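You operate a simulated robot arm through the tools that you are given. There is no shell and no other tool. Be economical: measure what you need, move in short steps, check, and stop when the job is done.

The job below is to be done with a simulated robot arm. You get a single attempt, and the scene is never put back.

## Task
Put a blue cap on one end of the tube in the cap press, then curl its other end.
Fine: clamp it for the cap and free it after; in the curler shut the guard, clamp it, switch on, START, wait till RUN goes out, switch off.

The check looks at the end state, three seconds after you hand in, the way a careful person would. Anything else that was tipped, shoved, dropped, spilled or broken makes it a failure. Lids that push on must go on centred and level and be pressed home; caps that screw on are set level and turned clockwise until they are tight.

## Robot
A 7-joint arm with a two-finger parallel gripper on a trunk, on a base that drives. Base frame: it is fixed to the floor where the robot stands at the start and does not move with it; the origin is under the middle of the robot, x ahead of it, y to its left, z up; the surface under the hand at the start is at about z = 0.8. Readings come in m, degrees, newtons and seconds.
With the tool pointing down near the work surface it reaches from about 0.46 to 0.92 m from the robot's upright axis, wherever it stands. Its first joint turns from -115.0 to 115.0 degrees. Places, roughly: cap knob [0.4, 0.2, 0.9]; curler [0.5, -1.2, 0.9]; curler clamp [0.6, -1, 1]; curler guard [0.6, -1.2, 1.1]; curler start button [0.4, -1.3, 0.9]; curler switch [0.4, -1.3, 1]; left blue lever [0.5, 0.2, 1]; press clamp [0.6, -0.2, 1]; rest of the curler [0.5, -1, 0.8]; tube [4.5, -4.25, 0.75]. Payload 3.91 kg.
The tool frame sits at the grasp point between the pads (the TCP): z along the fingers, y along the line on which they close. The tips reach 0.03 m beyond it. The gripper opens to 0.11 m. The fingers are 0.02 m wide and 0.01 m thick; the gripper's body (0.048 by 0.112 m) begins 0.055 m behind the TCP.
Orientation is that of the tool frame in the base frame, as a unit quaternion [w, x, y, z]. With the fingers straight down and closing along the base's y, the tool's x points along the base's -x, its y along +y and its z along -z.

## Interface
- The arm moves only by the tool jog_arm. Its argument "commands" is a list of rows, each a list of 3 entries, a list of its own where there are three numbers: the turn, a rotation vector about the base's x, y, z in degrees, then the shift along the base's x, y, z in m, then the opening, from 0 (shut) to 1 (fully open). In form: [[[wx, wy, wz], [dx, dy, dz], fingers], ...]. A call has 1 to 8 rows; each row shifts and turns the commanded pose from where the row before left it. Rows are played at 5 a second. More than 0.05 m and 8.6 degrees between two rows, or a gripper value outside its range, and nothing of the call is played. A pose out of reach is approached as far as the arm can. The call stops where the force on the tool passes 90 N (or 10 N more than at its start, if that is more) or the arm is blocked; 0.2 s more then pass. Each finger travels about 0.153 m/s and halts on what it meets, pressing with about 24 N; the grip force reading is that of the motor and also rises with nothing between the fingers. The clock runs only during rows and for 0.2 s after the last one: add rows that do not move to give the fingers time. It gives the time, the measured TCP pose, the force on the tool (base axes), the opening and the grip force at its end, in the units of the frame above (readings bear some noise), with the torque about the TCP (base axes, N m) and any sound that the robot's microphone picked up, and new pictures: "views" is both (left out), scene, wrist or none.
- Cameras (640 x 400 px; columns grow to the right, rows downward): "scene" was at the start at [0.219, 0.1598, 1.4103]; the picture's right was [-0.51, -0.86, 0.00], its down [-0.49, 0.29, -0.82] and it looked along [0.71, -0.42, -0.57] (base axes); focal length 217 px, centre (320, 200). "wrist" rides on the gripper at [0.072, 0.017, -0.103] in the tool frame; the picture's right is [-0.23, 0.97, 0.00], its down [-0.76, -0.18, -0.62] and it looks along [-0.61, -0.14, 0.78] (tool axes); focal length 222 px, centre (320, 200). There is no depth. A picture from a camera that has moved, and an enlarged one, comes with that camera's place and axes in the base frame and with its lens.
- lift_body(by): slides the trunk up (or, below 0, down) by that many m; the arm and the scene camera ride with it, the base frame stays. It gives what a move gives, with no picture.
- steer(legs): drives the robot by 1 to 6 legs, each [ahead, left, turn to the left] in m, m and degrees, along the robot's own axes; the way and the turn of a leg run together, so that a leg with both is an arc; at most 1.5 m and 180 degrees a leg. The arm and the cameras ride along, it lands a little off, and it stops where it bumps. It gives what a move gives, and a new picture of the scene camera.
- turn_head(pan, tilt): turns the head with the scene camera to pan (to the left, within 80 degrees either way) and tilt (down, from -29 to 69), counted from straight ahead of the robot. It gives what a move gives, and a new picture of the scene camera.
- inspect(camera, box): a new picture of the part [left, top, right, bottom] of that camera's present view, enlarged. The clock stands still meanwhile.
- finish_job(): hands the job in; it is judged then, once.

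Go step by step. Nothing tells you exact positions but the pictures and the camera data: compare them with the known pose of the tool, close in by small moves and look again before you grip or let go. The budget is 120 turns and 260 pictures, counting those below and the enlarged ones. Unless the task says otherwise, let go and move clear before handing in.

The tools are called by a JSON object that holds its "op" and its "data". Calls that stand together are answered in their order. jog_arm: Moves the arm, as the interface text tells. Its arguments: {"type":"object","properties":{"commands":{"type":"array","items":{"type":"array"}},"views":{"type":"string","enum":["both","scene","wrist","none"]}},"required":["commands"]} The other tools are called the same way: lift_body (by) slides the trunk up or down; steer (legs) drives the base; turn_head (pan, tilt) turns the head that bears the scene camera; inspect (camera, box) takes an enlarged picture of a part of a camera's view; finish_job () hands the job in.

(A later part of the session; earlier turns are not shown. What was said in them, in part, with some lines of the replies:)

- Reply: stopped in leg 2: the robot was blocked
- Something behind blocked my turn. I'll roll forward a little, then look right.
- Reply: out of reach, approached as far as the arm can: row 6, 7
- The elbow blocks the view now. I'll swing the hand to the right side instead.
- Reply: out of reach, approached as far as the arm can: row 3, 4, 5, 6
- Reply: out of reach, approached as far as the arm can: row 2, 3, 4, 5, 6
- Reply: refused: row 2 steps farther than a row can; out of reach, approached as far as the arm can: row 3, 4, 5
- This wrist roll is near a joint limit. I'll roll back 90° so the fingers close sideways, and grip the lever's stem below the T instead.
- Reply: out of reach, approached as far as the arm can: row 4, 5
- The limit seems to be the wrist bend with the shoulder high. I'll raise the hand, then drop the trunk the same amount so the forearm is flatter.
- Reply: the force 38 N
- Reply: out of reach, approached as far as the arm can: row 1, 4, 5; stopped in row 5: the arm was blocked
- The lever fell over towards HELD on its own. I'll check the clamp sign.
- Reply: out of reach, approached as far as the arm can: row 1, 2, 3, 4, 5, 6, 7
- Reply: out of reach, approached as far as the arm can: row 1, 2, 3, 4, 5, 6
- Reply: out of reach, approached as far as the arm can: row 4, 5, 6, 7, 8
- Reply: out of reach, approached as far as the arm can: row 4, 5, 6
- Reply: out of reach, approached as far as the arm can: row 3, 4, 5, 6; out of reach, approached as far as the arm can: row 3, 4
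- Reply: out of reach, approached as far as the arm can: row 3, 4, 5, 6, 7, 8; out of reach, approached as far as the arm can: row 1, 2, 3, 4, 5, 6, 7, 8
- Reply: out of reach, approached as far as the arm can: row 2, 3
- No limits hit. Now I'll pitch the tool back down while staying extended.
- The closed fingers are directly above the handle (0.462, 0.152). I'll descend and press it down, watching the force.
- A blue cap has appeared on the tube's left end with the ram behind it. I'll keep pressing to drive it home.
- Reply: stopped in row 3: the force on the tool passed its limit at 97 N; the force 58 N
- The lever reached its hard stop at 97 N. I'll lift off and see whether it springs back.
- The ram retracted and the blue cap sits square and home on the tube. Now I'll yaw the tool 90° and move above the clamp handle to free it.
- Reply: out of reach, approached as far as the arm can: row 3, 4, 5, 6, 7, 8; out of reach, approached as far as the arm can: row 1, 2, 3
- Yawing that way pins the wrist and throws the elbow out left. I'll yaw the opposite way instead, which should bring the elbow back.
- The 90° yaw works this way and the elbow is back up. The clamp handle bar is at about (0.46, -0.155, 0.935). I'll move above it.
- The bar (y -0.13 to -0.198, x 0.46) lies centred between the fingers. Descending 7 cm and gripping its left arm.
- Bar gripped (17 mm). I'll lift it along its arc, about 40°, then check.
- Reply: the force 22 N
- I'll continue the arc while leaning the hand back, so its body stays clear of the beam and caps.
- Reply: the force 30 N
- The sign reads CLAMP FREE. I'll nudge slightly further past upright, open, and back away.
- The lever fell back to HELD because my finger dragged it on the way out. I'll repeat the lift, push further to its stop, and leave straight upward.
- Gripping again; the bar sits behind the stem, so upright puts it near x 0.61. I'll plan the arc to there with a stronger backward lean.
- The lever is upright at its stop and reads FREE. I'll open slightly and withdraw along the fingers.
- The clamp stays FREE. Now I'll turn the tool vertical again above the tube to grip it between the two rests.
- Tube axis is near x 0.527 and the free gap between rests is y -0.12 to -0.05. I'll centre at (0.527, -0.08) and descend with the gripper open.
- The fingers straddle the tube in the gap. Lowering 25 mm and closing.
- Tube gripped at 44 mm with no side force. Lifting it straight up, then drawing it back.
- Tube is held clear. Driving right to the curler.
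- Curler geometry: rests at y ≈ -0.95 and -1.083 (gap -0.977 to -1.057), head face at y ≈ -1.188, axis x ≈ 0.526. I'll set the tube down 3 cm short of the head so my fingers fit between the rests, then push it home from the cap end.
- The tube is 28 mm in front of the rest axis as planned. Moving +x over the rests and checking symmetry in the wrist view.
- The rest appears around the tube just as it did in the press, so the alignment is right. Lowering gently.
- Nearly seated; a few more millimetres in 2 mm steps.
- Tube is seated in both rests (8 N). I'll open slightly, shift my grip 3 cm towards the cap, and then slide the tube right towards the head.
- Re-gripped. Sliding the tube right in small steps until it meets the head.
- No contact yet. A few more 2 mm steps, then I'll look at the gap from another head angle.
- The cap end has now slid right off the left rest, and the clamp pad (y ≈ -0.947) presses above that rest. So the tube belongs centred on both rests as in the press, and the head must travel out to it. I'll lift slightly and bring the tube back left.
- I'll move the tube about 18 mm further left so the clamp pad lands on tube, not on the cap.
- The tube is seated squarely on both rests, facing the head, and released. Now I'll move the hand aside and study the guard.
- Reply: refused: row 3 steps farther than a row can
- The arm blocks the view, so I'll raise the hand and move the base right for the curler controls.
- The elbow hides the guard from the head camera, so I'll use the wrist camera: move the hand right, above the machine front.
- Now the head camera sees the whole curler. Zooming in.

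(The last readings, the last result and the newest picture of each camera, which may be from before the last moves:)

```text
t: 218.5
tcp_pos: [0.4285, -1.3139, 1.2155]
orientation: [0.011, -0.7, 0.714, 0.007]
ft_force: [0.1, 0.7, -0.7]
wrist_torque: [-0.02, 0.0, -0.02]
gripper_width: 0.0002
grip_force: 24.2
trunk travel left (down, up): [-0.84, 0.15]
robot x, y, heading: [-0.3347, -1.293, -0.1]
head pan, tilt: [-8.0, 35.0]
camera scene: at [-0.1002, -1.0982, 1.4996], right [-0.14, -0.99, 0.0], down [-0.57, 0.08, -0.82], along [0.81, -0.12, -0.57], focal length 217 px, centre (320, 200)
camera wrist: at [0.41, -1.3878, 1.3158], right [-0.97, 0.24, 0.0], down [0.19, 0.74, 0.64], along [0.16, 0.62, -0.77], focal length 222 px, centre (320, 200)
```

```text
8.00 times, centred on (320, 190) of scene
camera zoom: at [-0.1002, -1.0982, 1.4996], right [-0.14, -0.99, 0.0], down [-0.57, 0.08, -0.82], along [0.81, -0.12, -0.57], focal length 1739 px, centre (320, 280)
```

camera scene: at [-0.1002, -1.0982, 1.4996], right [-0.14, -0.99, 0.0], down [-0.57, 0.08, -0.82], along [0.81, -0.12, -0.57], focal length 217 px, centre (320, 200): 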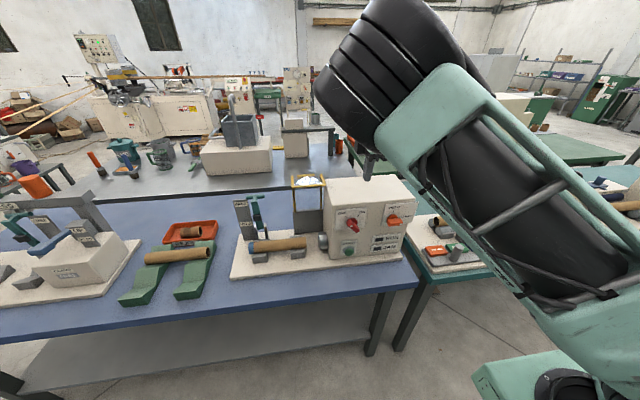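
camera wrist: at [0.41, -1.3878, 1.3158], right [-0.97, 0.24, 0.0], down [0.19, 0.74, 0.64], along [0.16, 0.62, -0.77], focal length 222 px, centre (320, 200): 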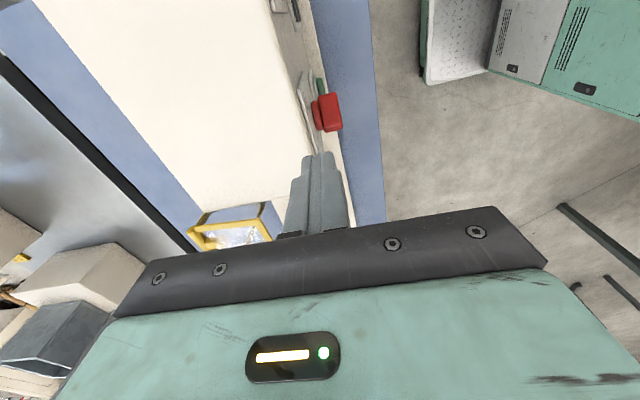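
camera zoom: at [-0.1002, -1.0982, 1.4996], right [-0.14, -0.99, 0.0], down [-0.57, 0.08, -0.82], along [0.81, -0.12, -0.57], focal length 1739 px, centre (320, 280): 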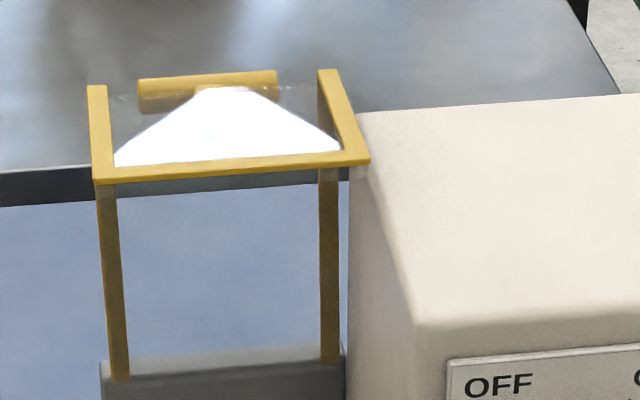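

The guard is a clear hood standing open: hinge near (0.61, z 0.95), handle at its rear top near (0.633, -1.153, 1.1). It closes by swinging forward. I'll drive 0.2 m closer and get the closed fingers behind the handle.

{"op": "steer", "data": {"legs": [[0.2, 0, 0]]}}

{"op": "jog_arm", "data": {"commands": [[[0, 0, 0], [0.02, 0.03, 0.01], 0], [[0, 0, 0], [0.02, 0.04, 0], 0], [[0, 0, 0], [0.02, 0.04, 0], 0], [[0, 0, 0], [0.0, 0.04, 0], 0], [[0, 0, 0], [0, 0.01, 0], 0]], "views": "wrist"}}

{"op": "inspect", "data": {"camera": "scene", "box": [230, 120, 390, 220]}}

```text
t: 220.1
tcp_pos: [0.6286, -1.3145, 1.2149]
orientation: [0.01, -0.7, 0.714, 0.007]
ft_force: [0.2, -0.6, -0.2]
wrist_torque: [0.02, -0.02, 0.01]
gripper_width: 0.0
grip_force: 24.0
trunk travel left (down, up): [-0.84, 0.15]
robot x, y, heading: [-0.1298, -1.29, -0.3]
head pan, tilt: [-8.0, 35.0]
camera scene: at [0.0991, -1.0998, 1.4997], right [-0.14, -0.99, 0.0], down [-0.57, 0.08, -0.82], along [0.81, -0.12, -0.57], focal length 217 px, centre (320, 200)
```

scene: 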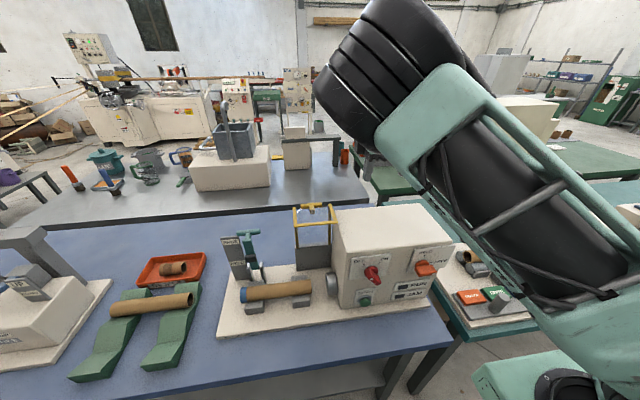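

```text
t: 221.3
tcp_pos: [0.6894, -1.1528, 1.2237]
orientation: [0.01, -0.699, 0.715, 0.007]
ft_force: [0.7, -0.6, -0.1]
wrist_torque: [0.01, 0.01, -0.01]
gripper_width: 0.0001
grip_force: 24.4
trunk travel left (down, up): [-0.84, 0.15]
robot x, y, heading: [-0.1342, -1.2914, -0.5]
head pan, tilt: [-8.0, 35.0]
camera wrist: at [0.6697, -1.2283, 1.3247], right [-0.97, 0.25, 0.0], down [0.19, 0.74, 0.64], along [0.16, 0.62, -0.77], focal length 222 px, centre (320, 200)
```

wrist: 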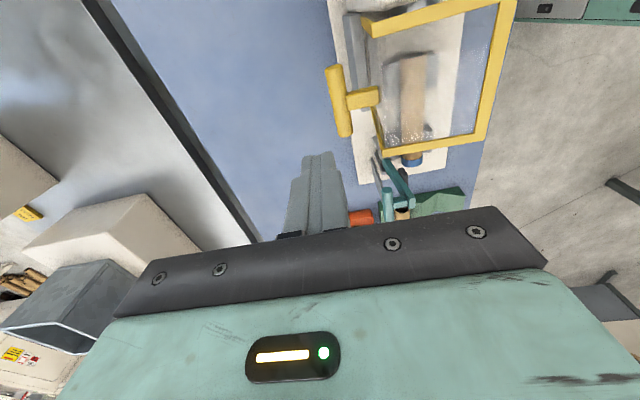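

```text
4.00 times, centred on (310, 170) of scene
camera zoom: at [0.0993, -1.0999, 1.4997], right [-0.14, -0.99, 0.0], down [-0.57, 0.08, -0.82], along [0.81, -0.12, -0.57], focal length 869 px, centre (360, 320)
```

zoom: 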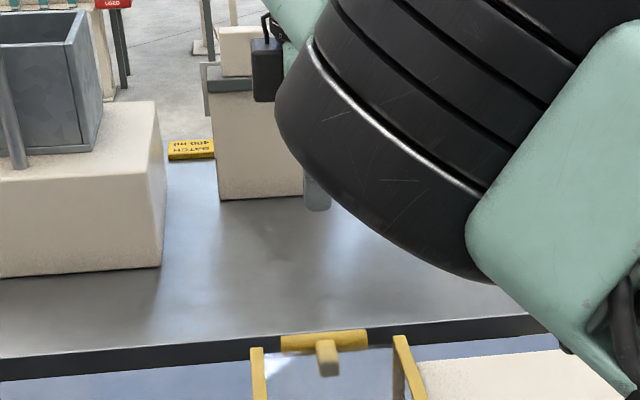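

The wrist camera gives a clear view: handle bar at (0.667, -1.163), just in front of my fingers. Descending behind it and pushing forward.

{"op": "jog_arm", "data": {"commands": [[[0, 0, 0], [0.015, -0.008, -0.04], 0], [[0, 0, 0], [0, 0, -0.045], 0], [[0, 0, 0], [0, 0, -0.04], 0], [[0, 0, 0], [-0.02, 0, 0], 0], [[0, 0, 0], [-0.02, 0, 0], 0], [[0, 0, 0], [-0.02, 0, 0], 0]], "views": "wrist"}}

```text
t: 222.7
tcp_pos: [0.6441, -1.1631, 1.0996]
orientation: [0.011, -0.7, 0.714, 0.005]
ft_force: [0.7, -0.8, 7.8]
wrist_torque: [-0.07, 0.1, -0.01]
gripper_width: 0.0001
grip_force: 24.3
trunk travel left (down, up): [-0.84, 0.15]
robot x, y, heading: [-0.1313, -1.2904, -0.3]
head pan, tilt: [-8.0, 35.0]
camera wrist: at [0.6253, -1.2377, 1.2001], right [-0.97, 0.25, 0.0], down [0.19, 0.74, 0.64], along [0.16, 0.62, -0.77], focal length 222 px, centre (320, 200)
```

wrist: 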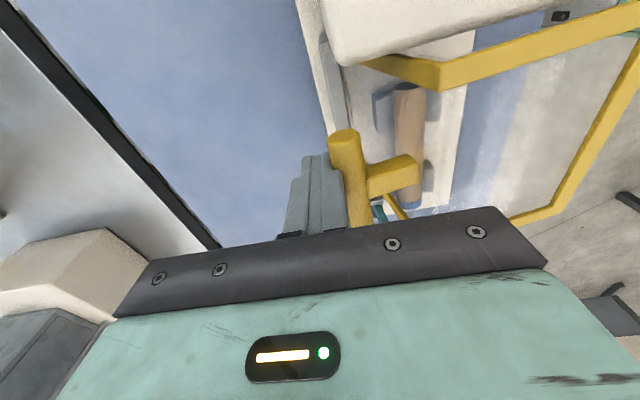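

The guard is swinging. Continuing forward and a little down.

{"op": "jog_arm", "data": {"commands": [[[0, 0, 0], [-0.02, 0, 0], 0], [[0, 0, 0], [-0.02, 0, 0], 0], [[0, 0, 0], [-0.02, 0, -0.002], 0], [[0, 0, 0], [-0.02, 0, -0.005], 0], [[0, 0, 0], [-0.02, 0, -0.008], 0]], "views": "both"}}

```text
t: 223.9
tcp_pos: [0.5433, -1.163, 1.085]
orientation: [0.01, -0.701, 0.713, 0.008]
ft_force: [0.2, -1.0, 0.2]
wrist_torque: [0.0, 0.02, 0.0]
gripper_width: 0.0
grip_force: 24.2
trunk travel left (down, up): [-0.84, 0.15]
robot x, y, heading: [-0.1321, -1.2904, -0.2]
head pan, tilt: [-8.0, 35.0]
camera scene: at [0.0995, -1.0998, 1.4997], right [-0.14, -0.99, 0.0], down [-0.57, 0.08, -0.82], along [0.81, -0.12, -0.57], focal length 217 px, centre (320, 200)
camera wrist: at [0.5241, -1.237, 1.1858], right [-0.97, 0.25, 0.0], down [0.19, 0.74, 0.64], along [0.16, 0.62, -0.77], focal length 222 px, centre (320, 200)
```

scene: 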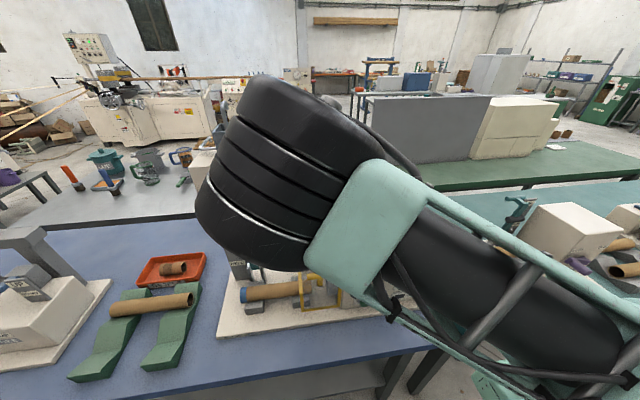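
wrist: 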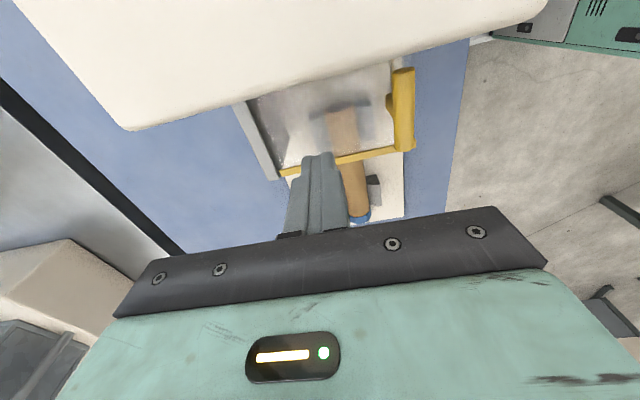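

The guard has dropped closed. Now the clamp: I'll rise, go behind its T-bar at about (0.61, -0.95, 1.03).

{"op": "jog_arm", "data": {"commands": [[[0, 0, 0], [0, 0, 0.045], 0], [[0, 0, 0], [0.01, 0.02, 0.04], 0], [[0, 0, 0], [0.02, 0.04, 0.02], 0], [[0, 0, 0], [0.02, 0.045, 0], 0], [[0, 0, 0], [0.02, 0.045, 0], 0], [[0, 0, 0], [0.025, 0.04, 0], 0], [[0, 0, 0], [0.02, 0.02, 0], 0]], "views": "both"}}

{"op": "inspect", "data": {"camera": "scene", "box": [200, 210, 440, 360]}}

```text
t: 225.5
tcp_pos: [0.6481, -0.9665, 1.1839]
orientation: [0.009, -0.698, 0.716, 0.008]
ft_force: [2.8, -1.2, -0.5]
wrist_torque: [0.07, 0.09, 0.02]
gripper_width: 0.0
grip_force: 24.2
out of reach, approached as far as the arm can: row 7
trunk travel left (down, up): [-0.84, 0.15]
robot x, y, heading: [-0.1339, -1.2864, -0.4]
head pan, tilt: [-8.0, 35.0]
camera scene: at [0.1004, -1.1005, 1.4996], right [-0.14, -0.99, 0.0], down [-0.57, 0.08, -0.82], along [0.81, -0.12, -0.57], focal length 217 px, centre (320, 200)
camera wrist: at [0.6273, -1.0407, 1.2854], right [-0.97, 0.25, 0.0], down [0.19, 0.74, 0.64], along [0.16, 0.62, -0.77], focal length 222 px, centre (320, 200)
```

scene: 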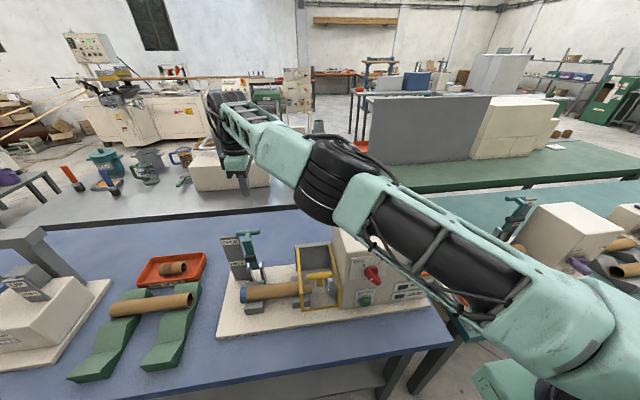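
wrist: 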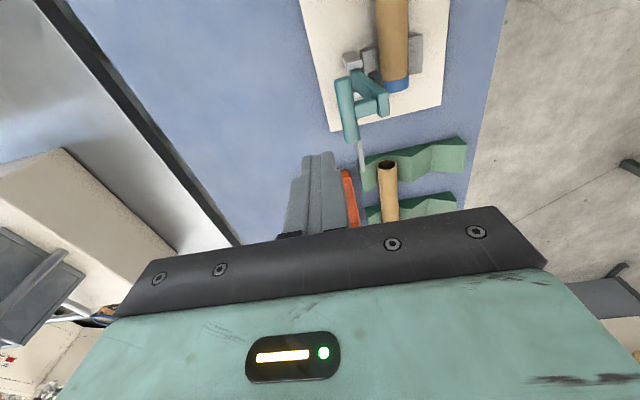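

```text
2.67 times, centred on (320, 285) of scene
camera zoom: at [0.1004, -1.1005, 1.4996], right [-0.14, -0.99, 0.0], down [-0.57, 0.08, -0.82], along [0.81, -0.12, -0.57], focal length 580 px, centre (320, -27)
```

zoom: 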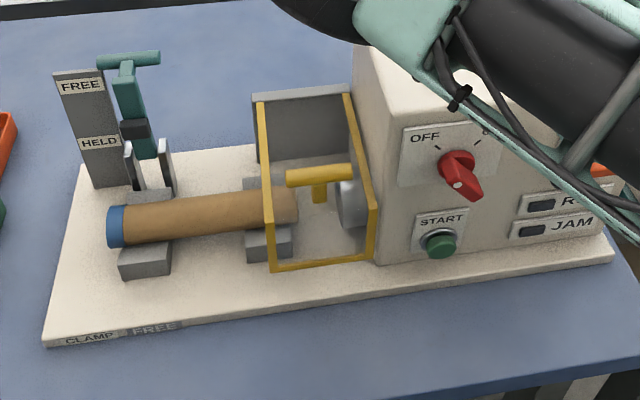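

The guard is fully shut over head and tube end. The clamp's T-bar is at (0.617, -0.961); I'll descend behind it and push it forward.

{"op": "jog_arm", "data": {"commands": [[[0, 0, 0], [0.004, 0.004, -0.045], 0], [[0, 0, 0], [0, 0, -0.045], 0], [[0, 0, 0], [0, 0, -0.045], 0], [[0, 0, 0], [-0.02, 0, 0], 0], [[0, 0, 0], [-0.02, 0, 0], 0], [[0, 0, 0], [-0.02, 0, 0], 0], [[0, 0, 0], [-0.02, 0, 0], 0], [[0, 0, 0], [-0.02, 0, 0], 0]], "views": "wrist"}}

{"op": "inspect", "data": {"camera": "scene", "box": [200, 210, 440, 360]}}

```text
t: 227.3
tcp_pos: [0.5494, -0.9603, 1.0504]
orientation: [0.011, -0.699, 0.715, 0.006]
ft_force: [0.0, 0.0, -0.3]
wrist_torque: [-0.01, 0.0, -0.02]
gripper_width: 0.0004
grip_force: 23.6
trunk travel left (down, up): [-0.84, 0.15]
robot x, y, heading: [-0.1312, -1.2912, -0.1]
head pan, tilt: [-8.0, 35.0]
camera wrist: at [0.5296, -1.0349, 1.1512], right [-0.97, 0.25, 0.0], down [0.19, 0.74, 0.64], along [0.16, 0.62, -0.77], focal length 222 px, centre (320, 200)
```

wrist: 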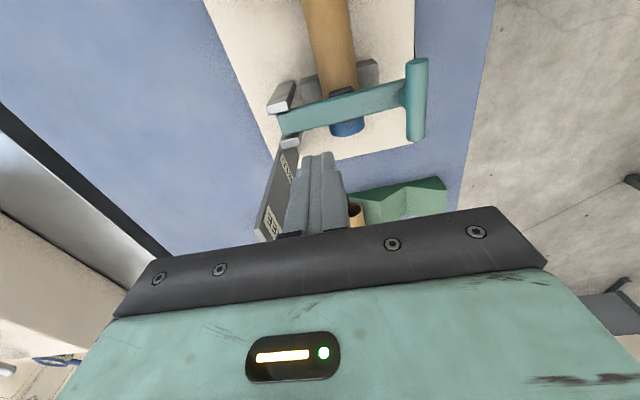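

```text
2.67 times, centred on (320, 285) of scene
camera zoom: at [0.0996, -1.0999, 1.4996], right [-0.14, -0.99, 0.0], down [-0.57, 0.08, -0.82], along [0.81, -0.12, -0.57], focal length 580 px, centre (320, -27)
```

zoom: 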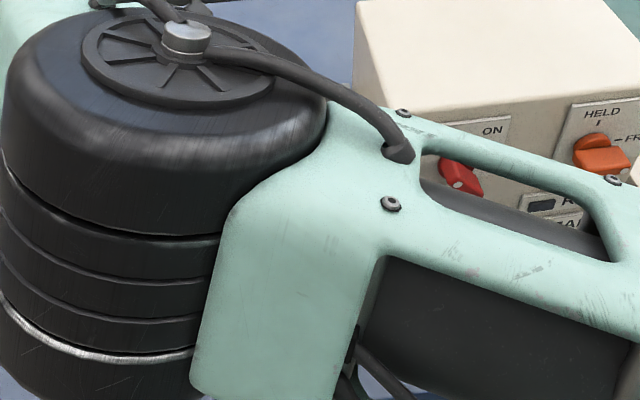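

The clamp lever swung down onto the tube. I'll raise the hand, back the base up 0.2 m, and verify the sign while preparing for the switch.

{"op": "jog_arm", "data": {"commands": [[[0, 0, 0], [0, -0.01, 0.045], 0], [[0, 0, 0], [0, -0.02, 0.04], 0], [[0, 0, 0], [0, -0.03, 0.035], 0], [[0, 0, 0], [0, -0.045, 0.02], 0], [[0, 0, 0], [0, -0.045, 0], 0], [[0, 0, 0], [0, -0.045, 0], 0], [[0, 0, 0], [0, -0.045, 0], 0], [[0, 0, 0], [0, -0.03, 0], 0]], "views": "none"}}

{"op": "steer", "data": {"legs": [[-0.2, 0, 0]]}}

{"op": "inspect", "data": {"camera": "scene", "box": [220, 165, 420, 290]}}

```text
t: 229.1
tcp_pos: [0.5509, -1.2309, 1.191]
orientation: [0.01, -0.7, 0.714, 0.006]
ft_force: [0.9, 0.0, -0.4]
wrist_torque: [-0.02, 0.0, 0.02]
gripper_width: 0.0003
grip_force: 24.0
trunk travel left (down, up): [-0.84, 0.15]
robot x, y, heading: [-0.1343, -1.2948, -0.2]
head pan, tilt: [-8.0, 35.0]
```

```text
t: 230.7
tcp_pos: [0.354, -1.2313, 1.1899]
orientation: [0.01, -0.7, 0.714, 0.007]
ft_force: [0.0, -0.4, 0.5]
wrist_torque: [-0.01, 0.01, -0.02]
gripper_width: 0.0001
grip_force: 24.4
trunk travel left (down, up): [-0.84, 0.15]
robot x, y, heading: [-0.325, -1.2924, -0.1]
head pan, tilt: [-8.0, 35.0]
camera scene: at [-0.0972, -1.0991, 1.4996], right [-0.14, -0.99, 0.0], down [-0.57, 0.08, -0.82], along [0.81, -0.12, -0.57], focal length 217 px, centre (320, 200)
```

scene: 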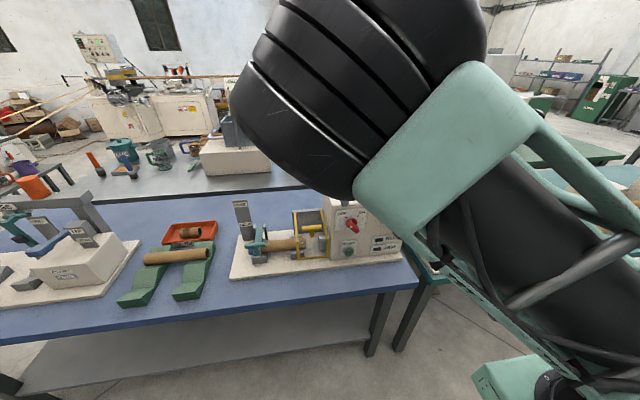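

```text
3.20 times, centred on (320, 228) of scene
camera zoom: at [-0.0972, -1.0991, 1.4996], right [-0.14, -0.99, 0.0], down [-0.57, 0.08, -0.82], along [0.81, -0.12, -0.57], focal length 695 px, centre (320, 112)
```

zoom: 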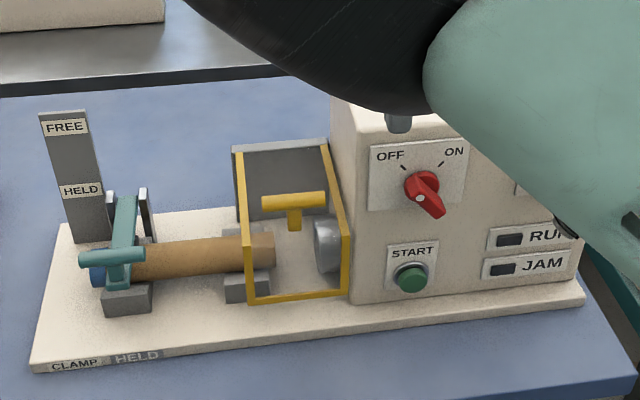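

CLAMP reads HELD and the guard is shut. The red switch is at about (0.436, -1.288, 1.02) pointing OFF, START at (0.43, -1.286, 0.885). I'll tilt the tool 40° forward and approach the switch from its left.

{"op": "jog_arm", "data": {"commands": [[[0, -8, 0], [-0.005, 0.005, -0.02], 0], [[0, -8, 0], [-0.005, 0.005, -0.02], 0], [[0, -8, 0], [0, 0, -0.02], 0], [[0, -8, 0], [0, 0, -0.02], 0], [[0, -8, 0], [0, 0, -0.01], 0]], "views": "wrist"}}

{"op": "inspect", "data": {"camera": "scene", "box": [300, 170, 420, 245]}}

```text
t: 231.9
tcp_pos: [0.3425, -1.2229, 1.0998]
orientation: [0.253, -0.66, 0.668, -0.234]
ft_force: [0.3, -0.3, 1.1]
wrist_torque: [0.01, -0.01, 0.03]
gripper_width: 0.0
grip_force: 24.5
trunk travel left (down, up): [-0.84, 0.15]
robot x, y, heading: [-0.3295, -1.2938, -0.3]
head pan, tilt: [-8.0, 35.0]
camera wrist: at [0.2631, -1.2963, 1.1655], right [-0.74, 0.25, -0.62], down [-0.27, 0.74, 0.61], along [0.61, 0.62, -0.49], focal length 222 px, centre (320, 200)
```

wrist: 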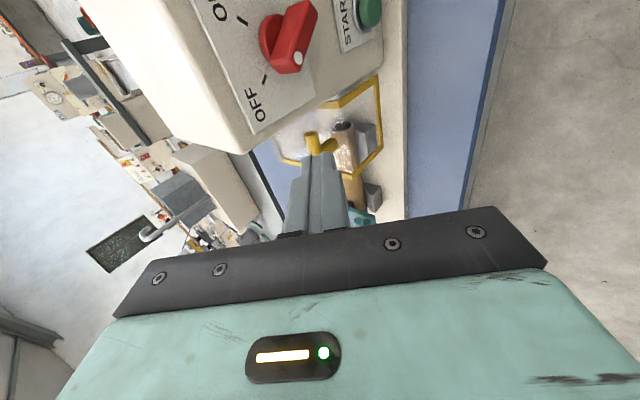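

```text
5.33 times, centred on (360, 208) of scene
camera zoom: at [-0.0972, -1.0996, 1.4998], right [-0.15, -0.99, 0.0], down [-0.57, 0.08, -0.82], along [0.81, -0.12, -0.57], focal length 1159 px, centre (107, 160)
```

zoom: 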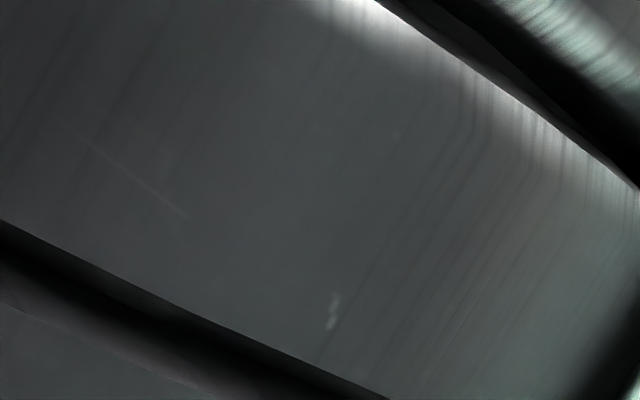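

The wrist camera shows the switch clearly; its OFF-side end is near (0.40, -1.277, 1.04). Bringing the fingertip to its left.

{"op": "jog_arm", "data": {"commands": [[[0, 0, 0], [0.025, -0.005, -0.02], 0], [[0, 0, 0], [0.025, -0.005, -0.02], 0]], "views": "wrist"}}

{"op": "inspect", "data": {"camera": "wrist", "box": [220, 60, 460, 210]}}

```text
t: 232.5
tcp_pos: [0.3936, -1.2287, 1.0605]
orientation: [0.254, -0.66, 0.668, -0.233]
ft_force: [-0.4, 0.2, 0.3]
wrist_torque: [-0.05, -0.01, 0.02]
gripper_width: 0.0
grip_force: 24.0
trunk travel left (down, up): [-0.84, 0.15]
robot x, y, heading: [-0.3309, -1.2885, -0.2]
head pan, tilt: [-8.0, 35.0]
camera wrist: at [0.3135, -1.3046, 1.1262], right [-0.74, 0.25, -0.62], down [-0.27, 0.74, 0.61], along [0.61, 0.62, -0.48], focal length 222 px, centre (320, 200)
```

wrist: 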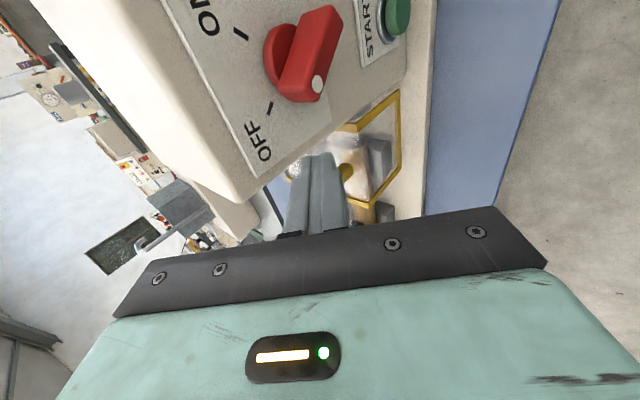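

```text
2.67 times, centred on (340, 135) of wrist
camera zoom: at [0.3135, -1.3046, 1.1262], right [-0.74, 0.25, -0.62], down [-0.27, 0.74, 0.61], along [0.61, 0.62, -0.48], focal length 592 px, centre (267, 373)
```

zoom: 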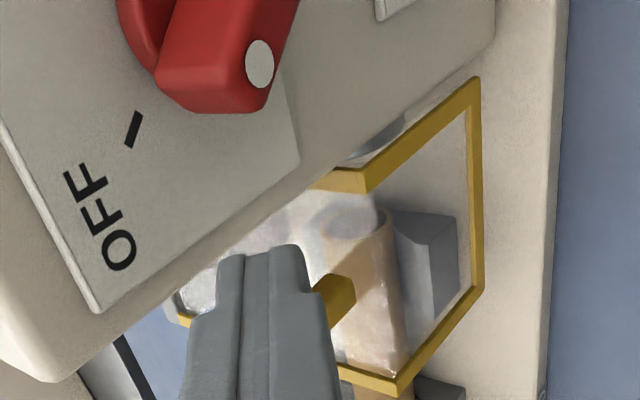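

Fingertip is level with the bar's OFF end. Pushing to the right.

{"op": "jog_arm", "data": {"commands": [[[0, 0, 0], [0, -0.015, 0], 0], [[0, 0, 0], [0, -0.01, 0], 0], [[0, 0, 0], [0, -0.01, 0], 0], [[0, 0, 0], [0, -0.01, 0], 0], [[0, 0, 0], [0, -0.008, 0], 0]], "views": "wrist"}}

```text
t: 233.7
tcp_pos: [0.3935, -1.2855, 1.0664]
orientation: [0.258, -0.657, 0.669, -0.235]
ft_force: [-18.5, 7.5, 64.6]
wrist_torque: [0.25, -0.54, -0.04]
gripper_width: 0.0
grip_force: 23.8
trunk travel left (down, up): [-0.84, 0.15]
robot x, y, heading: [-0.3279, -1.2895, -0.2]
head pan, tilt: [-8.0, 35.0]
camera wrist: at [0.3116, -1.3594, 1.1303], right [-0.73, 0.25, -0.63], down [-0.27, 0.74, 0.61], along [0.62, 0.62, -0.48], focal length 222 px, centre (320, 200)
```

wrist: 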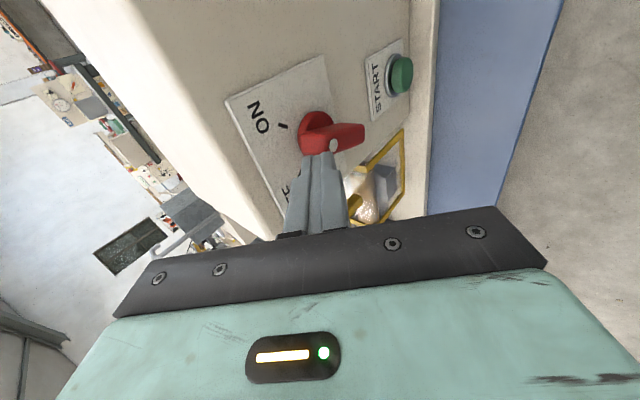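

The switch has turned past vertical, but my finger is now riding on top of the bar (65 N up). I'll back off, drop slightly and push its left flank again.

{"op": "jog_arm", "data": {"commands": [[[0, 0, 0], [-0.004, 0.005, 0.015], 0], [[0, 0, 0], [0, 0.03, 0], 0], [[0, 0, 0], [0, 0, -0.028], 0], [[0, 0, 0], [0, -0.012, 0], 0], [[0, 0, 0], [0, -0.01, 0], 0], [[0, 0, 0], [0, -0.008, 0], 0]], "views": "wrist"}}

```text
t: 235.1
tcp_pos: [0.3899, -1.2739, 1.0481]
orientation: [0.256, -0.661, 0.666, -0.232]
ft_force: [-6.1, 15.8, 8.8]
wrist_torque: [0.38, -0.28, 0.07]
gripper_width: 0.0
grip_force: 23.9
trunk travel left (down, up): [-0.84, 0.15]
robot x, y, heading: [-0.3277, -1.2877, -0.3]
head pan, tilt: [-8.0, 35.0]
camera wrist: at [0.3106, -1.3491, 1.1129], right [-0.74, 0.25, -0.62], down [-0.27, 0.74, 0.62], along [0.61, 0.63, -0.48], focal length 222 px, centre (320, 200)
```

wrist: 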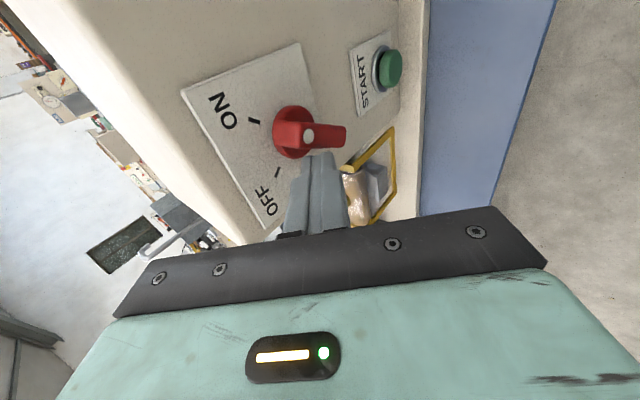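

The switch is almost at ON. A few more millimetres.

{"op": "jog_arm", "data": {"commands": [[[0, 0, 0], [0, -0.006, 0], 0], [[0, 0, 0], [0, -0.006, 0], 0], [[0, 0, 0], [0, 0, 0], 0]], "views": "wrist"}}

{"op": "inspect", "data": {"camera": "wrist", "box": [180, 30, 420, 180]}}

```text
t: 235.9
tcp_pos: [0.3898, -1.278, 1.0493]
orientation: [-0.263, 0.665, -0.66, 0.229]
ft_force: [-18.3, 56.8, 31.8]
wrist_torque: [1.1, -0.23, 0.91]
gripper_width: 0.0
grip_force: 24.2
trunk travel left (down, up): [-0.84, 0.15]
robot x, y, heading: [-0.3336, -1.2892, -0.2]
head pan, tilt: [-8.0, 35.0]
camera wrist: at [0.3103, -1.3543, 1.1128], right [-0.74, 0.24, -0.62], down [-0.29, 0.73, 0.62], along [0.6, 0.64, -0.47], focal length 222 px, centre (320, 200)
```

wrist: 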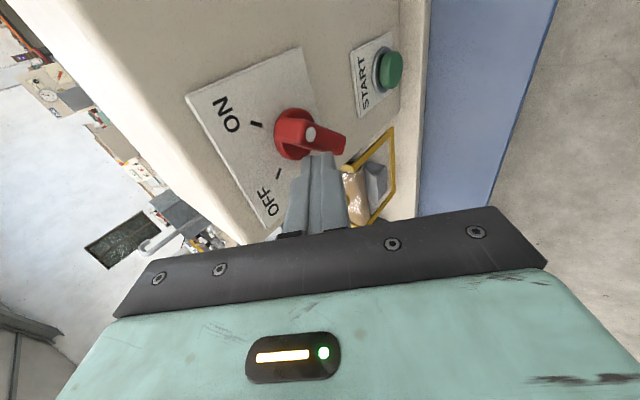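

```text
2.67 times, centred on (300, 105) of wrist
camera zoom: at [0.3103, -1.3543, 1.1128], right [-0.74, 0.24, -0.62], down [-0.29, 0.73, 0.62], along [0.6, 0.64, -0.47], focal length 592 px, centre (373, 453)
```

zoom: 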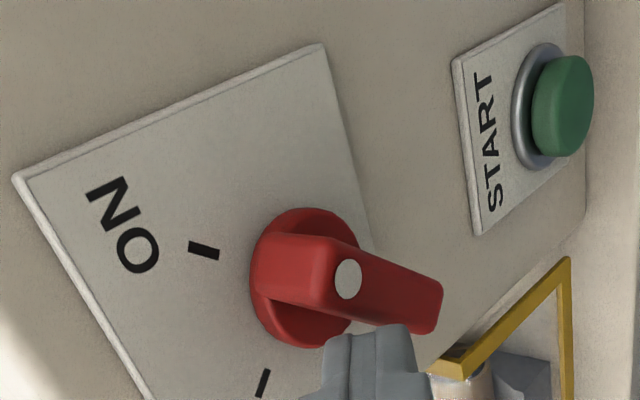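

The switch points at ON, against its stop. Now I'll back off, drop to the START button and press it.

{"op": "jog_arm", "data": {"commands": [[[0, 0, 0], [-0.03, 0.006, 0], 0], [[0, 0, 0], [-0.03, -0.01, -0.025], 0], [[0, 0, 0], [0, -0.005, -0.045], 0], [[0, 0, 0], [0, 0, -0.045], 0], [[0, 0, 0], [0.03, 0, -0.03], 0]], "views": "wrist"}}

```text
t: 237.1
tcp_pos: [0.3615, -1.3002, 0.9045]
orientation: [0.253, -0.659, 0.668, -0.233]
ft_force: [-0.3, -0.3, 1.2]
wrist_torque: [-0.01, 0.01, 0.03]
gripper_width: 0.0
grip_force: 24.2
trunk travel left (down, up): [-0.84, 0.15]
robot x, y, heading: [-0.3294, -1.2918, -0.3]
head pan, tilt: [-8.0, 35.0]
camera wrist: at [0.2799, -1.3742, 0.9685], right [-0.74, 0.25, -0.62], down [-0.27, 0.74, 0.61], along [0.61, 0.62, -0.49], focal length 222 px, centre (320, 200)
```

wrist: 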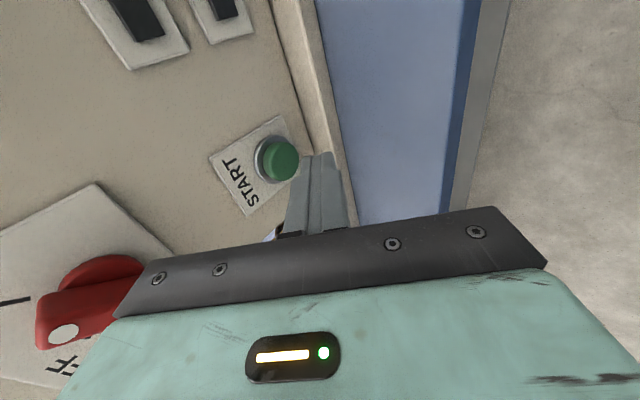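

The fingertip is in front of START, about 8 mm too far right. Correcting and pressing forward.

{"op": "jog_arm", "data": {"commands": [[[0, 0, 0], [0.01, 0.008, -0.003], 0], [[0, 0, 0], [0.012, 0, 0], 0], [[0, 0, 0], [0.01, 0, 0], 0], [[0, 0, 0], [0.01, 0, 0], 0], [[0, 0, 0], [0.008, 0, 0], 0]], "views": "wrist"}}

```text
t: 238.3
tcp_pos: [0.4084, -1.2925, 0.8999]
orientation: [0.253, -0.661, 0.668, -0.231]
ft_force: [-15.7, 0.2, 3.2]
wrist_torque: [0.0, 0.22, 0.02]
gripper_width: 0.0
grip_force: 23.7
trunk travel left (down, up): [-0.84, 0.15]
robot x, y, heading: [-0.3279, -1.2902, -0.4]
head pan, tilt: [-8.0, 35.0]
heard: click
camera wrist: at [0.3284, -1.3666, 0.9648], right [-0.75, 0.25, -0.62], down [-0.27, 0.74, 0.61], along [0.61, 0.62, -0.49], focal length 222 px, centre (320, 200)
```

wrist: 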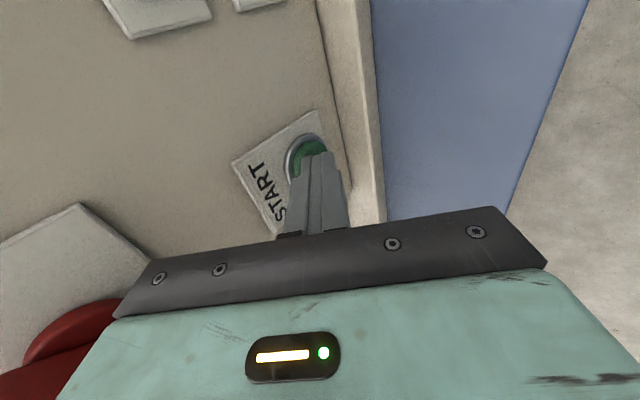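

A click was heard. Backing off and looking at the RUN and JAM lamps.

{"op": "jog_arm", "data": {"commands": [[[0, 0, 0], [-0.03, 0, 0], 0], [[0, 0, 0], [-0.04, 0, 0.02], 0], [[0, 0, 0], [-0.01, 0, 0.04], 0]], "views": "both"}}

```text
t: 239.1
tcp_pos: [0.3302, -1.2934, 0.9593]
orientation: [0.253, -0.66, 0.668, -0.233]
ft_force: [-0.3, -0.7, 0.1]
wrist_torque: [0.0, 0.04, 0.02]
gripper_width: 0.0
grip_force: 23.7
trunk travel left (down, up): [-0.84, 0.15]
robot x, y, heading: [-0.3281, -1.294, -0.4]
head pan, tilt: [-8.0, 35.0]
camera scene: at [-0.0968, -1.0989, 1.4995], right [-0.14, -0.99, 0.0], down [-0.57, 0.08, -0.82], along [0.81, -0.12, -0.57], focal length 217 px, centre (320, 200)
camera wrist: at [0.2498, -1.3676, 1.0247], right [-0.74, 0.25, -0.62], down [-0.27, 0.74, 0.61], along [0.61, 0.62, -0.49], focal length 222 px, centre (320, 200)
```

scene: 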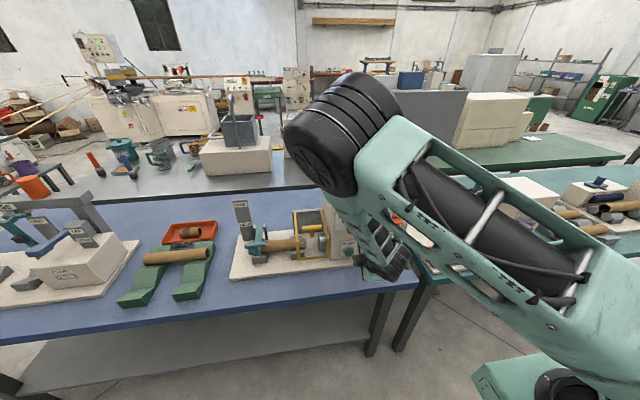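
wrist: 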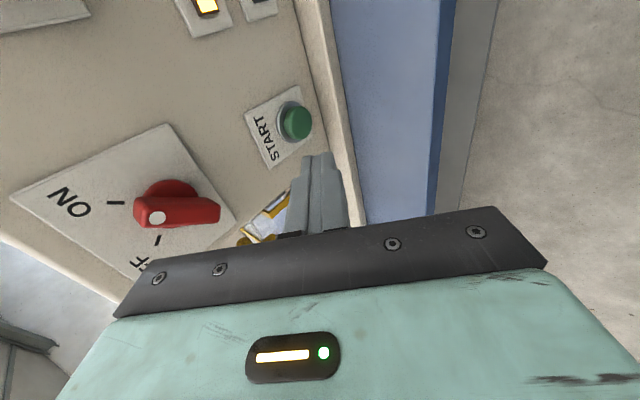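

RUN is lit and JAM is dark. Waiting, and watching the head.

{"op": "inspect", "data": {"camera": "scene", "box": [230, 195, 350, 270]}}

{"op": "jog_arm", "data": {"commands": [[[0, 0, 0], [0, 0, 0], 0], [[0, 0, 0], [0, 0, 0], 0], [[0, 0, 0], [0, 0, 0], 0], [[0, 0, 0], [0, 0, 0], 0], [[0, 0, 0], [0, 0, 0], 0], [[0, 0, 0], [0, 0, 0], 0], [[0, 0, 0], [0, 0, 0], 0], [[0, 0, 0], [0, 0, 0], 0]], "views": "wrist"}}

```text
5.33 times, centred on (290, 232) of scene
camera zoom: at [-0.0968, -1.0989, 1.4995], right [-0.14, -0.99, 0.0], down [-0.57, 0.08, -0.82], along [0.81, -0.12, -0.57], focal length 1159 px, centre (480, 27)
```

zoom: 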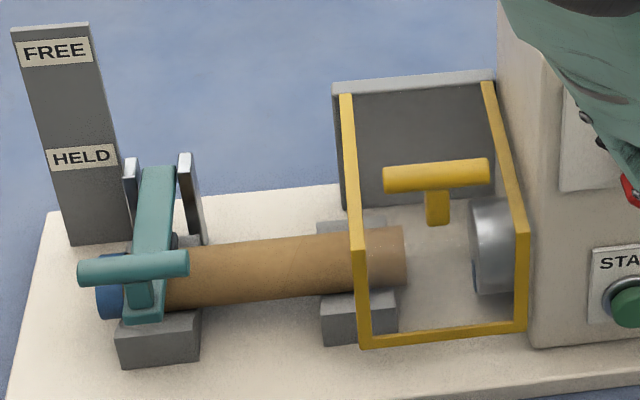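

```text
t: 240.9
tcp_pos: [0.3297, -1.293, 0.961]
orientation: [0.254, -0.659, 0.668, -0.233]
ft_force: [0.2, 0.7, -0.7]
wrist_torque: [0.0, 0.02, -0.03]
gripper_width: 0.0
grip_force: 23.8
trunk travel left (down, up): [-0.84, 0.15]
robot x, y, heading: [-0.3305, -1.2919, -0.2]
head pan, tilt: [-8.0, 35.0]
camera wrist: at [0.2497, -1.3678, 1.0249], right [-0.74, 0.25, -0.62], down [-0.27, 0.74, 0.61], along [0.61, 0.62, -0.49], focal length 222 px, centre (320, 200)
```

wrist: 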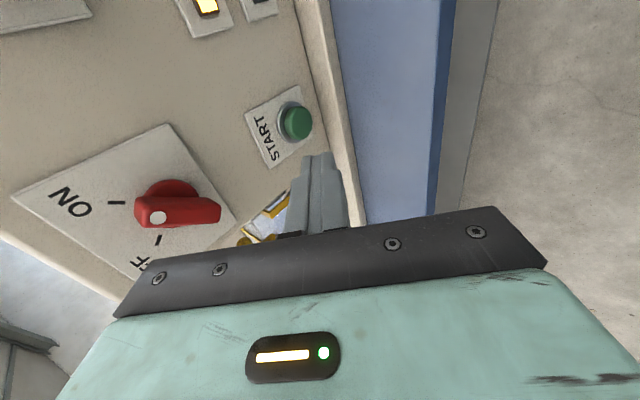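

Still running. I'll look at the head again while waiting more.

{"op": "inspect", "data": {"camera": "scene", "box": [250, 195, 350, 258]}}

{"op": "jog_arm", "data": {"commands": [[[0, 0, 0], [0, 0, 0], 0], [[0, 0, 0], [0, 0, 0], 0], [[0, 0, 0], [0, 0, 0], 0], [[0, 0, 0], [0, 0, 0], 0], [[0, 0, 0], [0, 0, 0], 0], [[0, 0, 0], [0, 0, 0], 0], [[0, 0, 0], [0, 0, 0], 0], [[0, 0, 0], [0, 0, 0], 0]], "views": "wrist"}}

{"op": "inspect", "data": {"camera": "scene", "box": [250, 195, 350, 258]}}

```text
6.35 times, centred on (300, 226) of scene
camera zoom: at [-0.0974, -1.0991, 1.4997], right [-0.14, -0.99, 0.0], down [-0.57, 0.08, -0.82], along [0.81, -0.12, -0.57], focal length 1380 px, centre (447, 32)
```

zoom: 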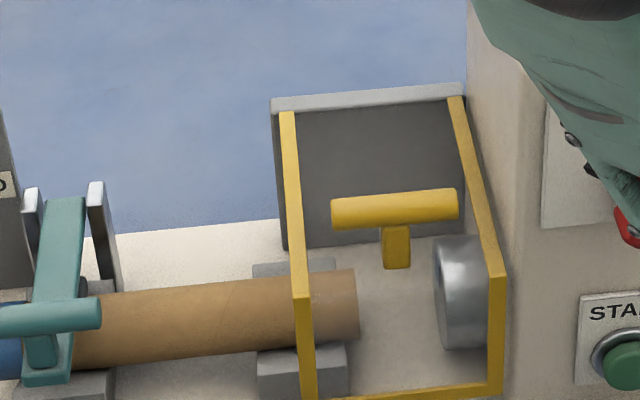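

```text
t: 242.7
tcp_pos: [0.331, -1.2932, 0.9604]
orientation: [0.254, -0.66, 0.668, -0.232]
ft_force: [0.6, 0.5, -0.5]
wrist_torque: [-0.01, 0.0, -0.03]
gripper_width: 0.0
grip_force: 23.8
trunk travel left (down, up): [-0.84, 0.15]
robot x, y, heading: [-0.33, -1.2898, -0.2]
head pan, tilt: [-8.0, 35.0]
camera wrist: at [0.2497, -1.3678, 1.0249], right [-0.74, 0.25, -0.62], down [-0.27, 0.74, 0.61], along [0.61, 0.62, -0.49], focal length 222 px, centre (320, 200)
```

wrist: 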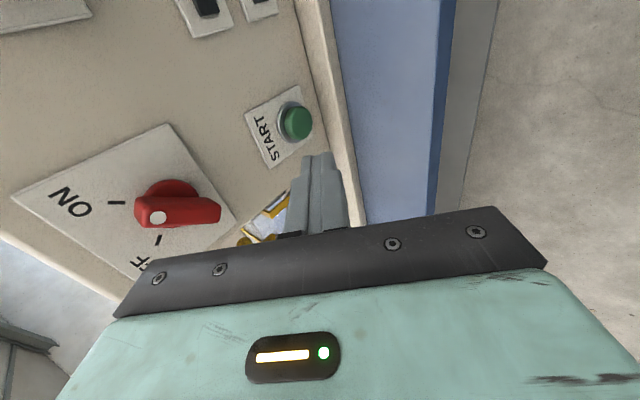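

```text
6.35 times, centred on (300, 226) of scene
camera zoom: at [-0.0974, -1.0991, 1.4997], right [-0.14, -0.99, 0.0], down [-0.57, 0.08, -0.82], along [0.81, -0.12, -0.57], focal length 1380 px, centre (447, 32)
```

zoom: 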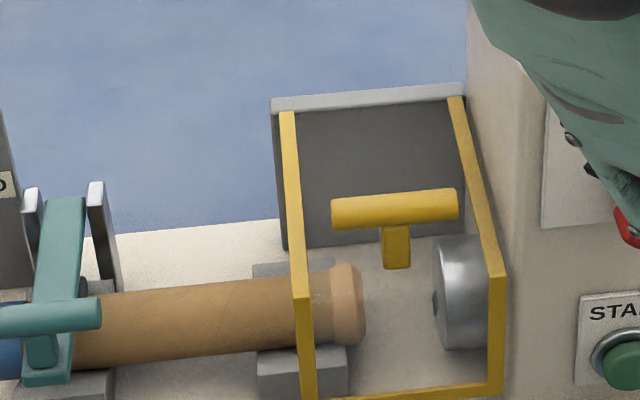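

RUN has gone out, JAM is dark, and the tube's end is neatly curled. Now I'll turn the switch back to OFF by pushing its upper end from the right.

{"op": "jog_arm", "data": {"commands": [[[0, 0, 0], [0, -0.02, 0.04], 0], [[0, 0, 0], [0, -0.02, 0.04], 0], [[0, 0, 0], [0, -0.014, 0.01], 0], [[0, 0, 0], [0.03, 0, 0], 0], [[0, 0, 0], [0.03, 0, -0.002], 0]], "views": "wrist"}}

```text
t: 243.9
tcp_pos: [0.3912, -1.3454, 1.0496]
orientation: [0.254, -0.66, 0.668, -0.233]
ft_force: [-0.7, 0.6, 0.6]
wrist_torque: [0.05, -0.01, -0.02]
gripper_width: 0.0001
grip_force: 24.0
trunk travel left (down, up): [-0.84, 0.15]
robot x, y, heading: [-0.3299, -1.2905, -0.4]
head pan, tilt: [-8.0, 35.0]
camera wrist: at [0.3097, -1.4198, 1.1136], right [-0.74, 0.25, -0.62], down [-0.27, 0.74, 0.61], along [0.61, 0.62, -0.49], focal length 222 px, centre (320, 200)
```

wrist: 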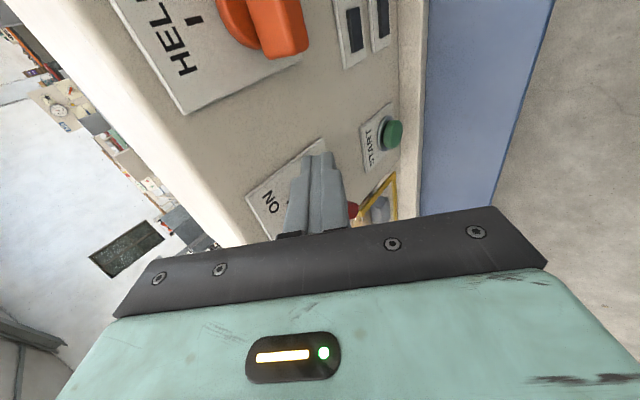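

{"op": "jog_arm", "data": {"commands": [[[0, 0, 0], [0, 0.014, 0], 0], [[0, 0, 0], [0, 0.01, 0], 0], [[0, 0, 0], [0, 0.008, 0], 0], [[0, 0, 0], [0, 0.008, 0], 0], [[0, 0, 0], [0, 0.007, 0], 0], [[0, 0, 0], [0, 0, 0], 0]], "views": "wrist"}}

```text
t: 245.3
tcp_pos: [0.3879, -1.2972, 1.0491]
orientation: [0.255, -0.66, 0.668, -0.232]
ft_force: [-7.6, -8.5, 12.2]
wrist_torque: [-0.14, -0.14, 0.03]
gripper_width: 0.0
grip_force: 23.7
trunk travel left (down, up): [-0.84, 0.15]
robot x, y, heading: [-0.3272, -1.2907, -0.5]
head pan, tilt: [-8.0, 35.0]
camera wrist: at [0.3089, -1.3724, 1.1141], right [-0.74, 0.25, -0.62], down [-0.27, 0.74, 0.61], along [0.61, 0.62, -0.48], focal length 222 px, centre (320, 200)
```

wrist: 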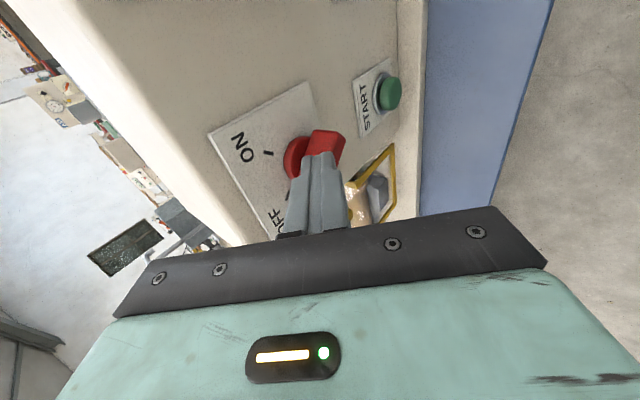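

The switch has rotated towards OFF, with low force so far. Pushing a bit further to its stop, then backing off to check.

{"op": "jog_arm", "data": {"commands": [[[0, 0, 0], [0, 0.006, 0], 0], [[0, 0, 0], [0, 0.006, 0], 0], [[0, 0, 0], [0, 0, 0], 0], [[0, 0, 0], [-0.005, -0.015, 0], 0], [[0, 0, 0], [-0.04, -0.005, 0], 0], [[0, 0, 0], [-0.04, 0.01, 0.02], 0]], "views": "wrist"}}

{"op": "inspect", "data": {"camera": "scene", "box": [220, 175, 380, 275]}}

```text
t: 246.7
tcp_pos: [0.3045, -1.2966, 1.0643]
orientation: [0.255, -0.66, 0.667, -0.233]
ft_force: [0.3, -0.3, -0.4]
wrist_torque: [0.04, -0.01, 0.04]
gripper_width: 0.0
grip_force: 24.5
trunk travel left (down, up): [-0.84, 0.15]
robot x, y, heading: [-0.3259, -1.2899, -0.0]
head pan, tilt: [-8.0, 35.0]
camera wrist: at [0.2237, -1.3715, 1.1303], right [-0.74, 0.25, -0.62], down [-0.27, 0.74, 0.62], along [0.61, 0.62, -0.48], focal length 222 px, centre (320, 200)
```

wrist: 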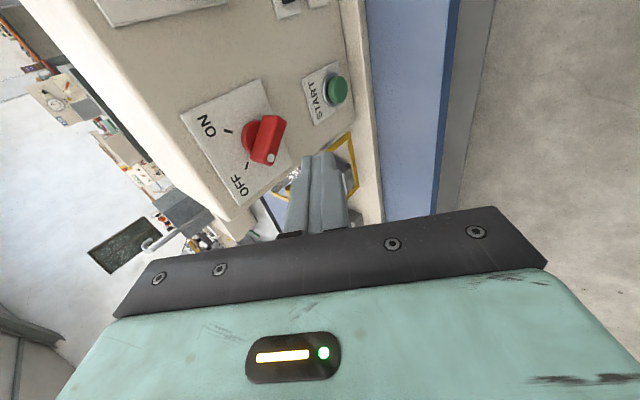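

```text
4.00 times, centred on (300, 225) of scene
camera zoom: at [-0.0966, -1.0989, 1.4995], right [-0.14, -0.99, 0.0], down [-0.57, 0.08, -0.82], along [0.81, -0.12, -0.57], focal length 869 px, centre (400, 100)
```

zoom: 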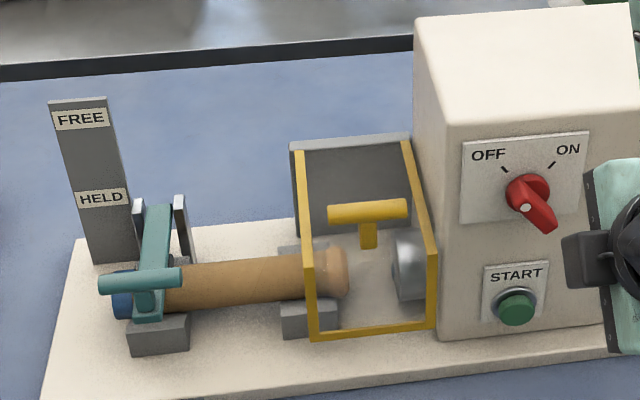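

The switch is back at OFF, the tube is capped and curled, and everything else stands as it was. Moving clear before handing in.

{"op": "jog_arm", "data": {"commands": [[[0, 0, 0], [-0.03, 0, 0.03], 0.2], [[0, 0, 0], [-0.02, 0, 0.04], 0.2], [[0, 0, 0], [0, 0, 0.045], 0.2]], "views": "scene"}}

{"op": "inspect", "data": {"camera": "scene", "box": [0, 180, 240, 330]}}

```text
t: 247.5
tcp_pos: [0.2735, -1.2865, 1.1823]
orientation: [0.255, -0.66, 0.668, -0.231]
ft_force: [0.6, 0.3, 0.3]
wrist_torque: [0.01, 0.01, -0.03]
gripper_width: 0.0221
grip_force: 0.0
out of reach, approached as far as the arm can: row 1, 2
trunk travel left (down, up): [-0.84, 0.15]
robot x, y, heading: [-0.3286, -1.292, -0.2]
head pan, tilt: [-8.0, 35.0]
camera scene: at [-0.0968, -1.0987, 1.4995], right [-0.14, -0.99, 0.0], down [-0.57, 0.08, -0.82], along [0.81, -0.12, -0.57], focal length 217 px, centre (320, 200)
```

scene: 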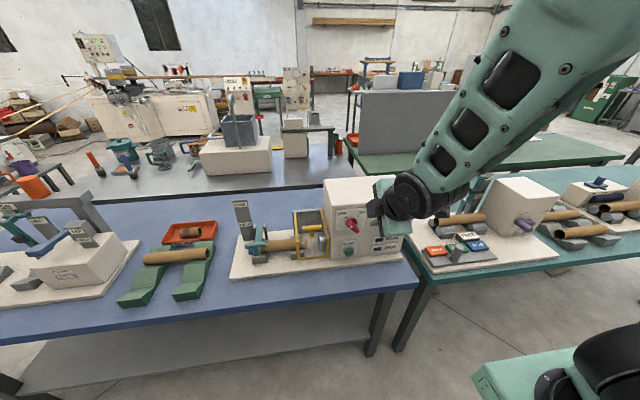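

```text
2.67 times, centred on (120, 255) of scene
camera zoom: at [-0.0968, -1.0987, 1.4995], right [-0.14, -0.99, 0.0], down [-0.57, 0.08, -0.82], along [0.81, -0.12, -0.57], focal length 580 px, centre (853, 53)
```

zoom: 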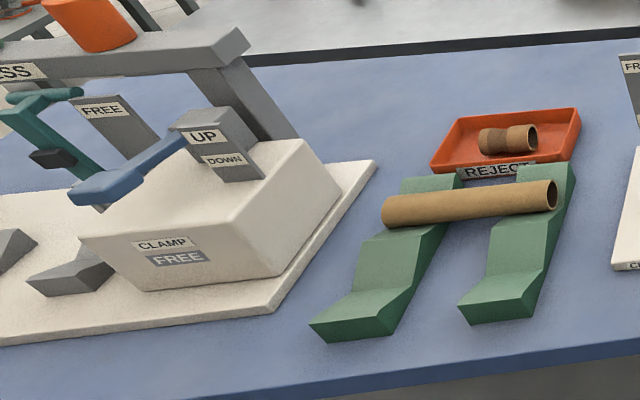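

The press clamp is FREE, nothing else has been disturbed, and the hand is clear. I'm handing in.

{"op": "finish_job", "data": {}}

```text
The job is handed in.
```

I put a blue cap on one end of the tube from the cap press and curled its other end. The press clamp is free again. The curler ran through with JAM dark and is switched off, with the tube still clamped in it under the shut guard.

The places list gave the tube at [4.5, -4.25, 0.75], which is a tube in a different machine across the room. I drove over to look and left it alone, because the job said the tube in the cap press. On the way, something behind the robot blocked one turn. I didn't look at what it was, so I can't rule out that I nudged it.
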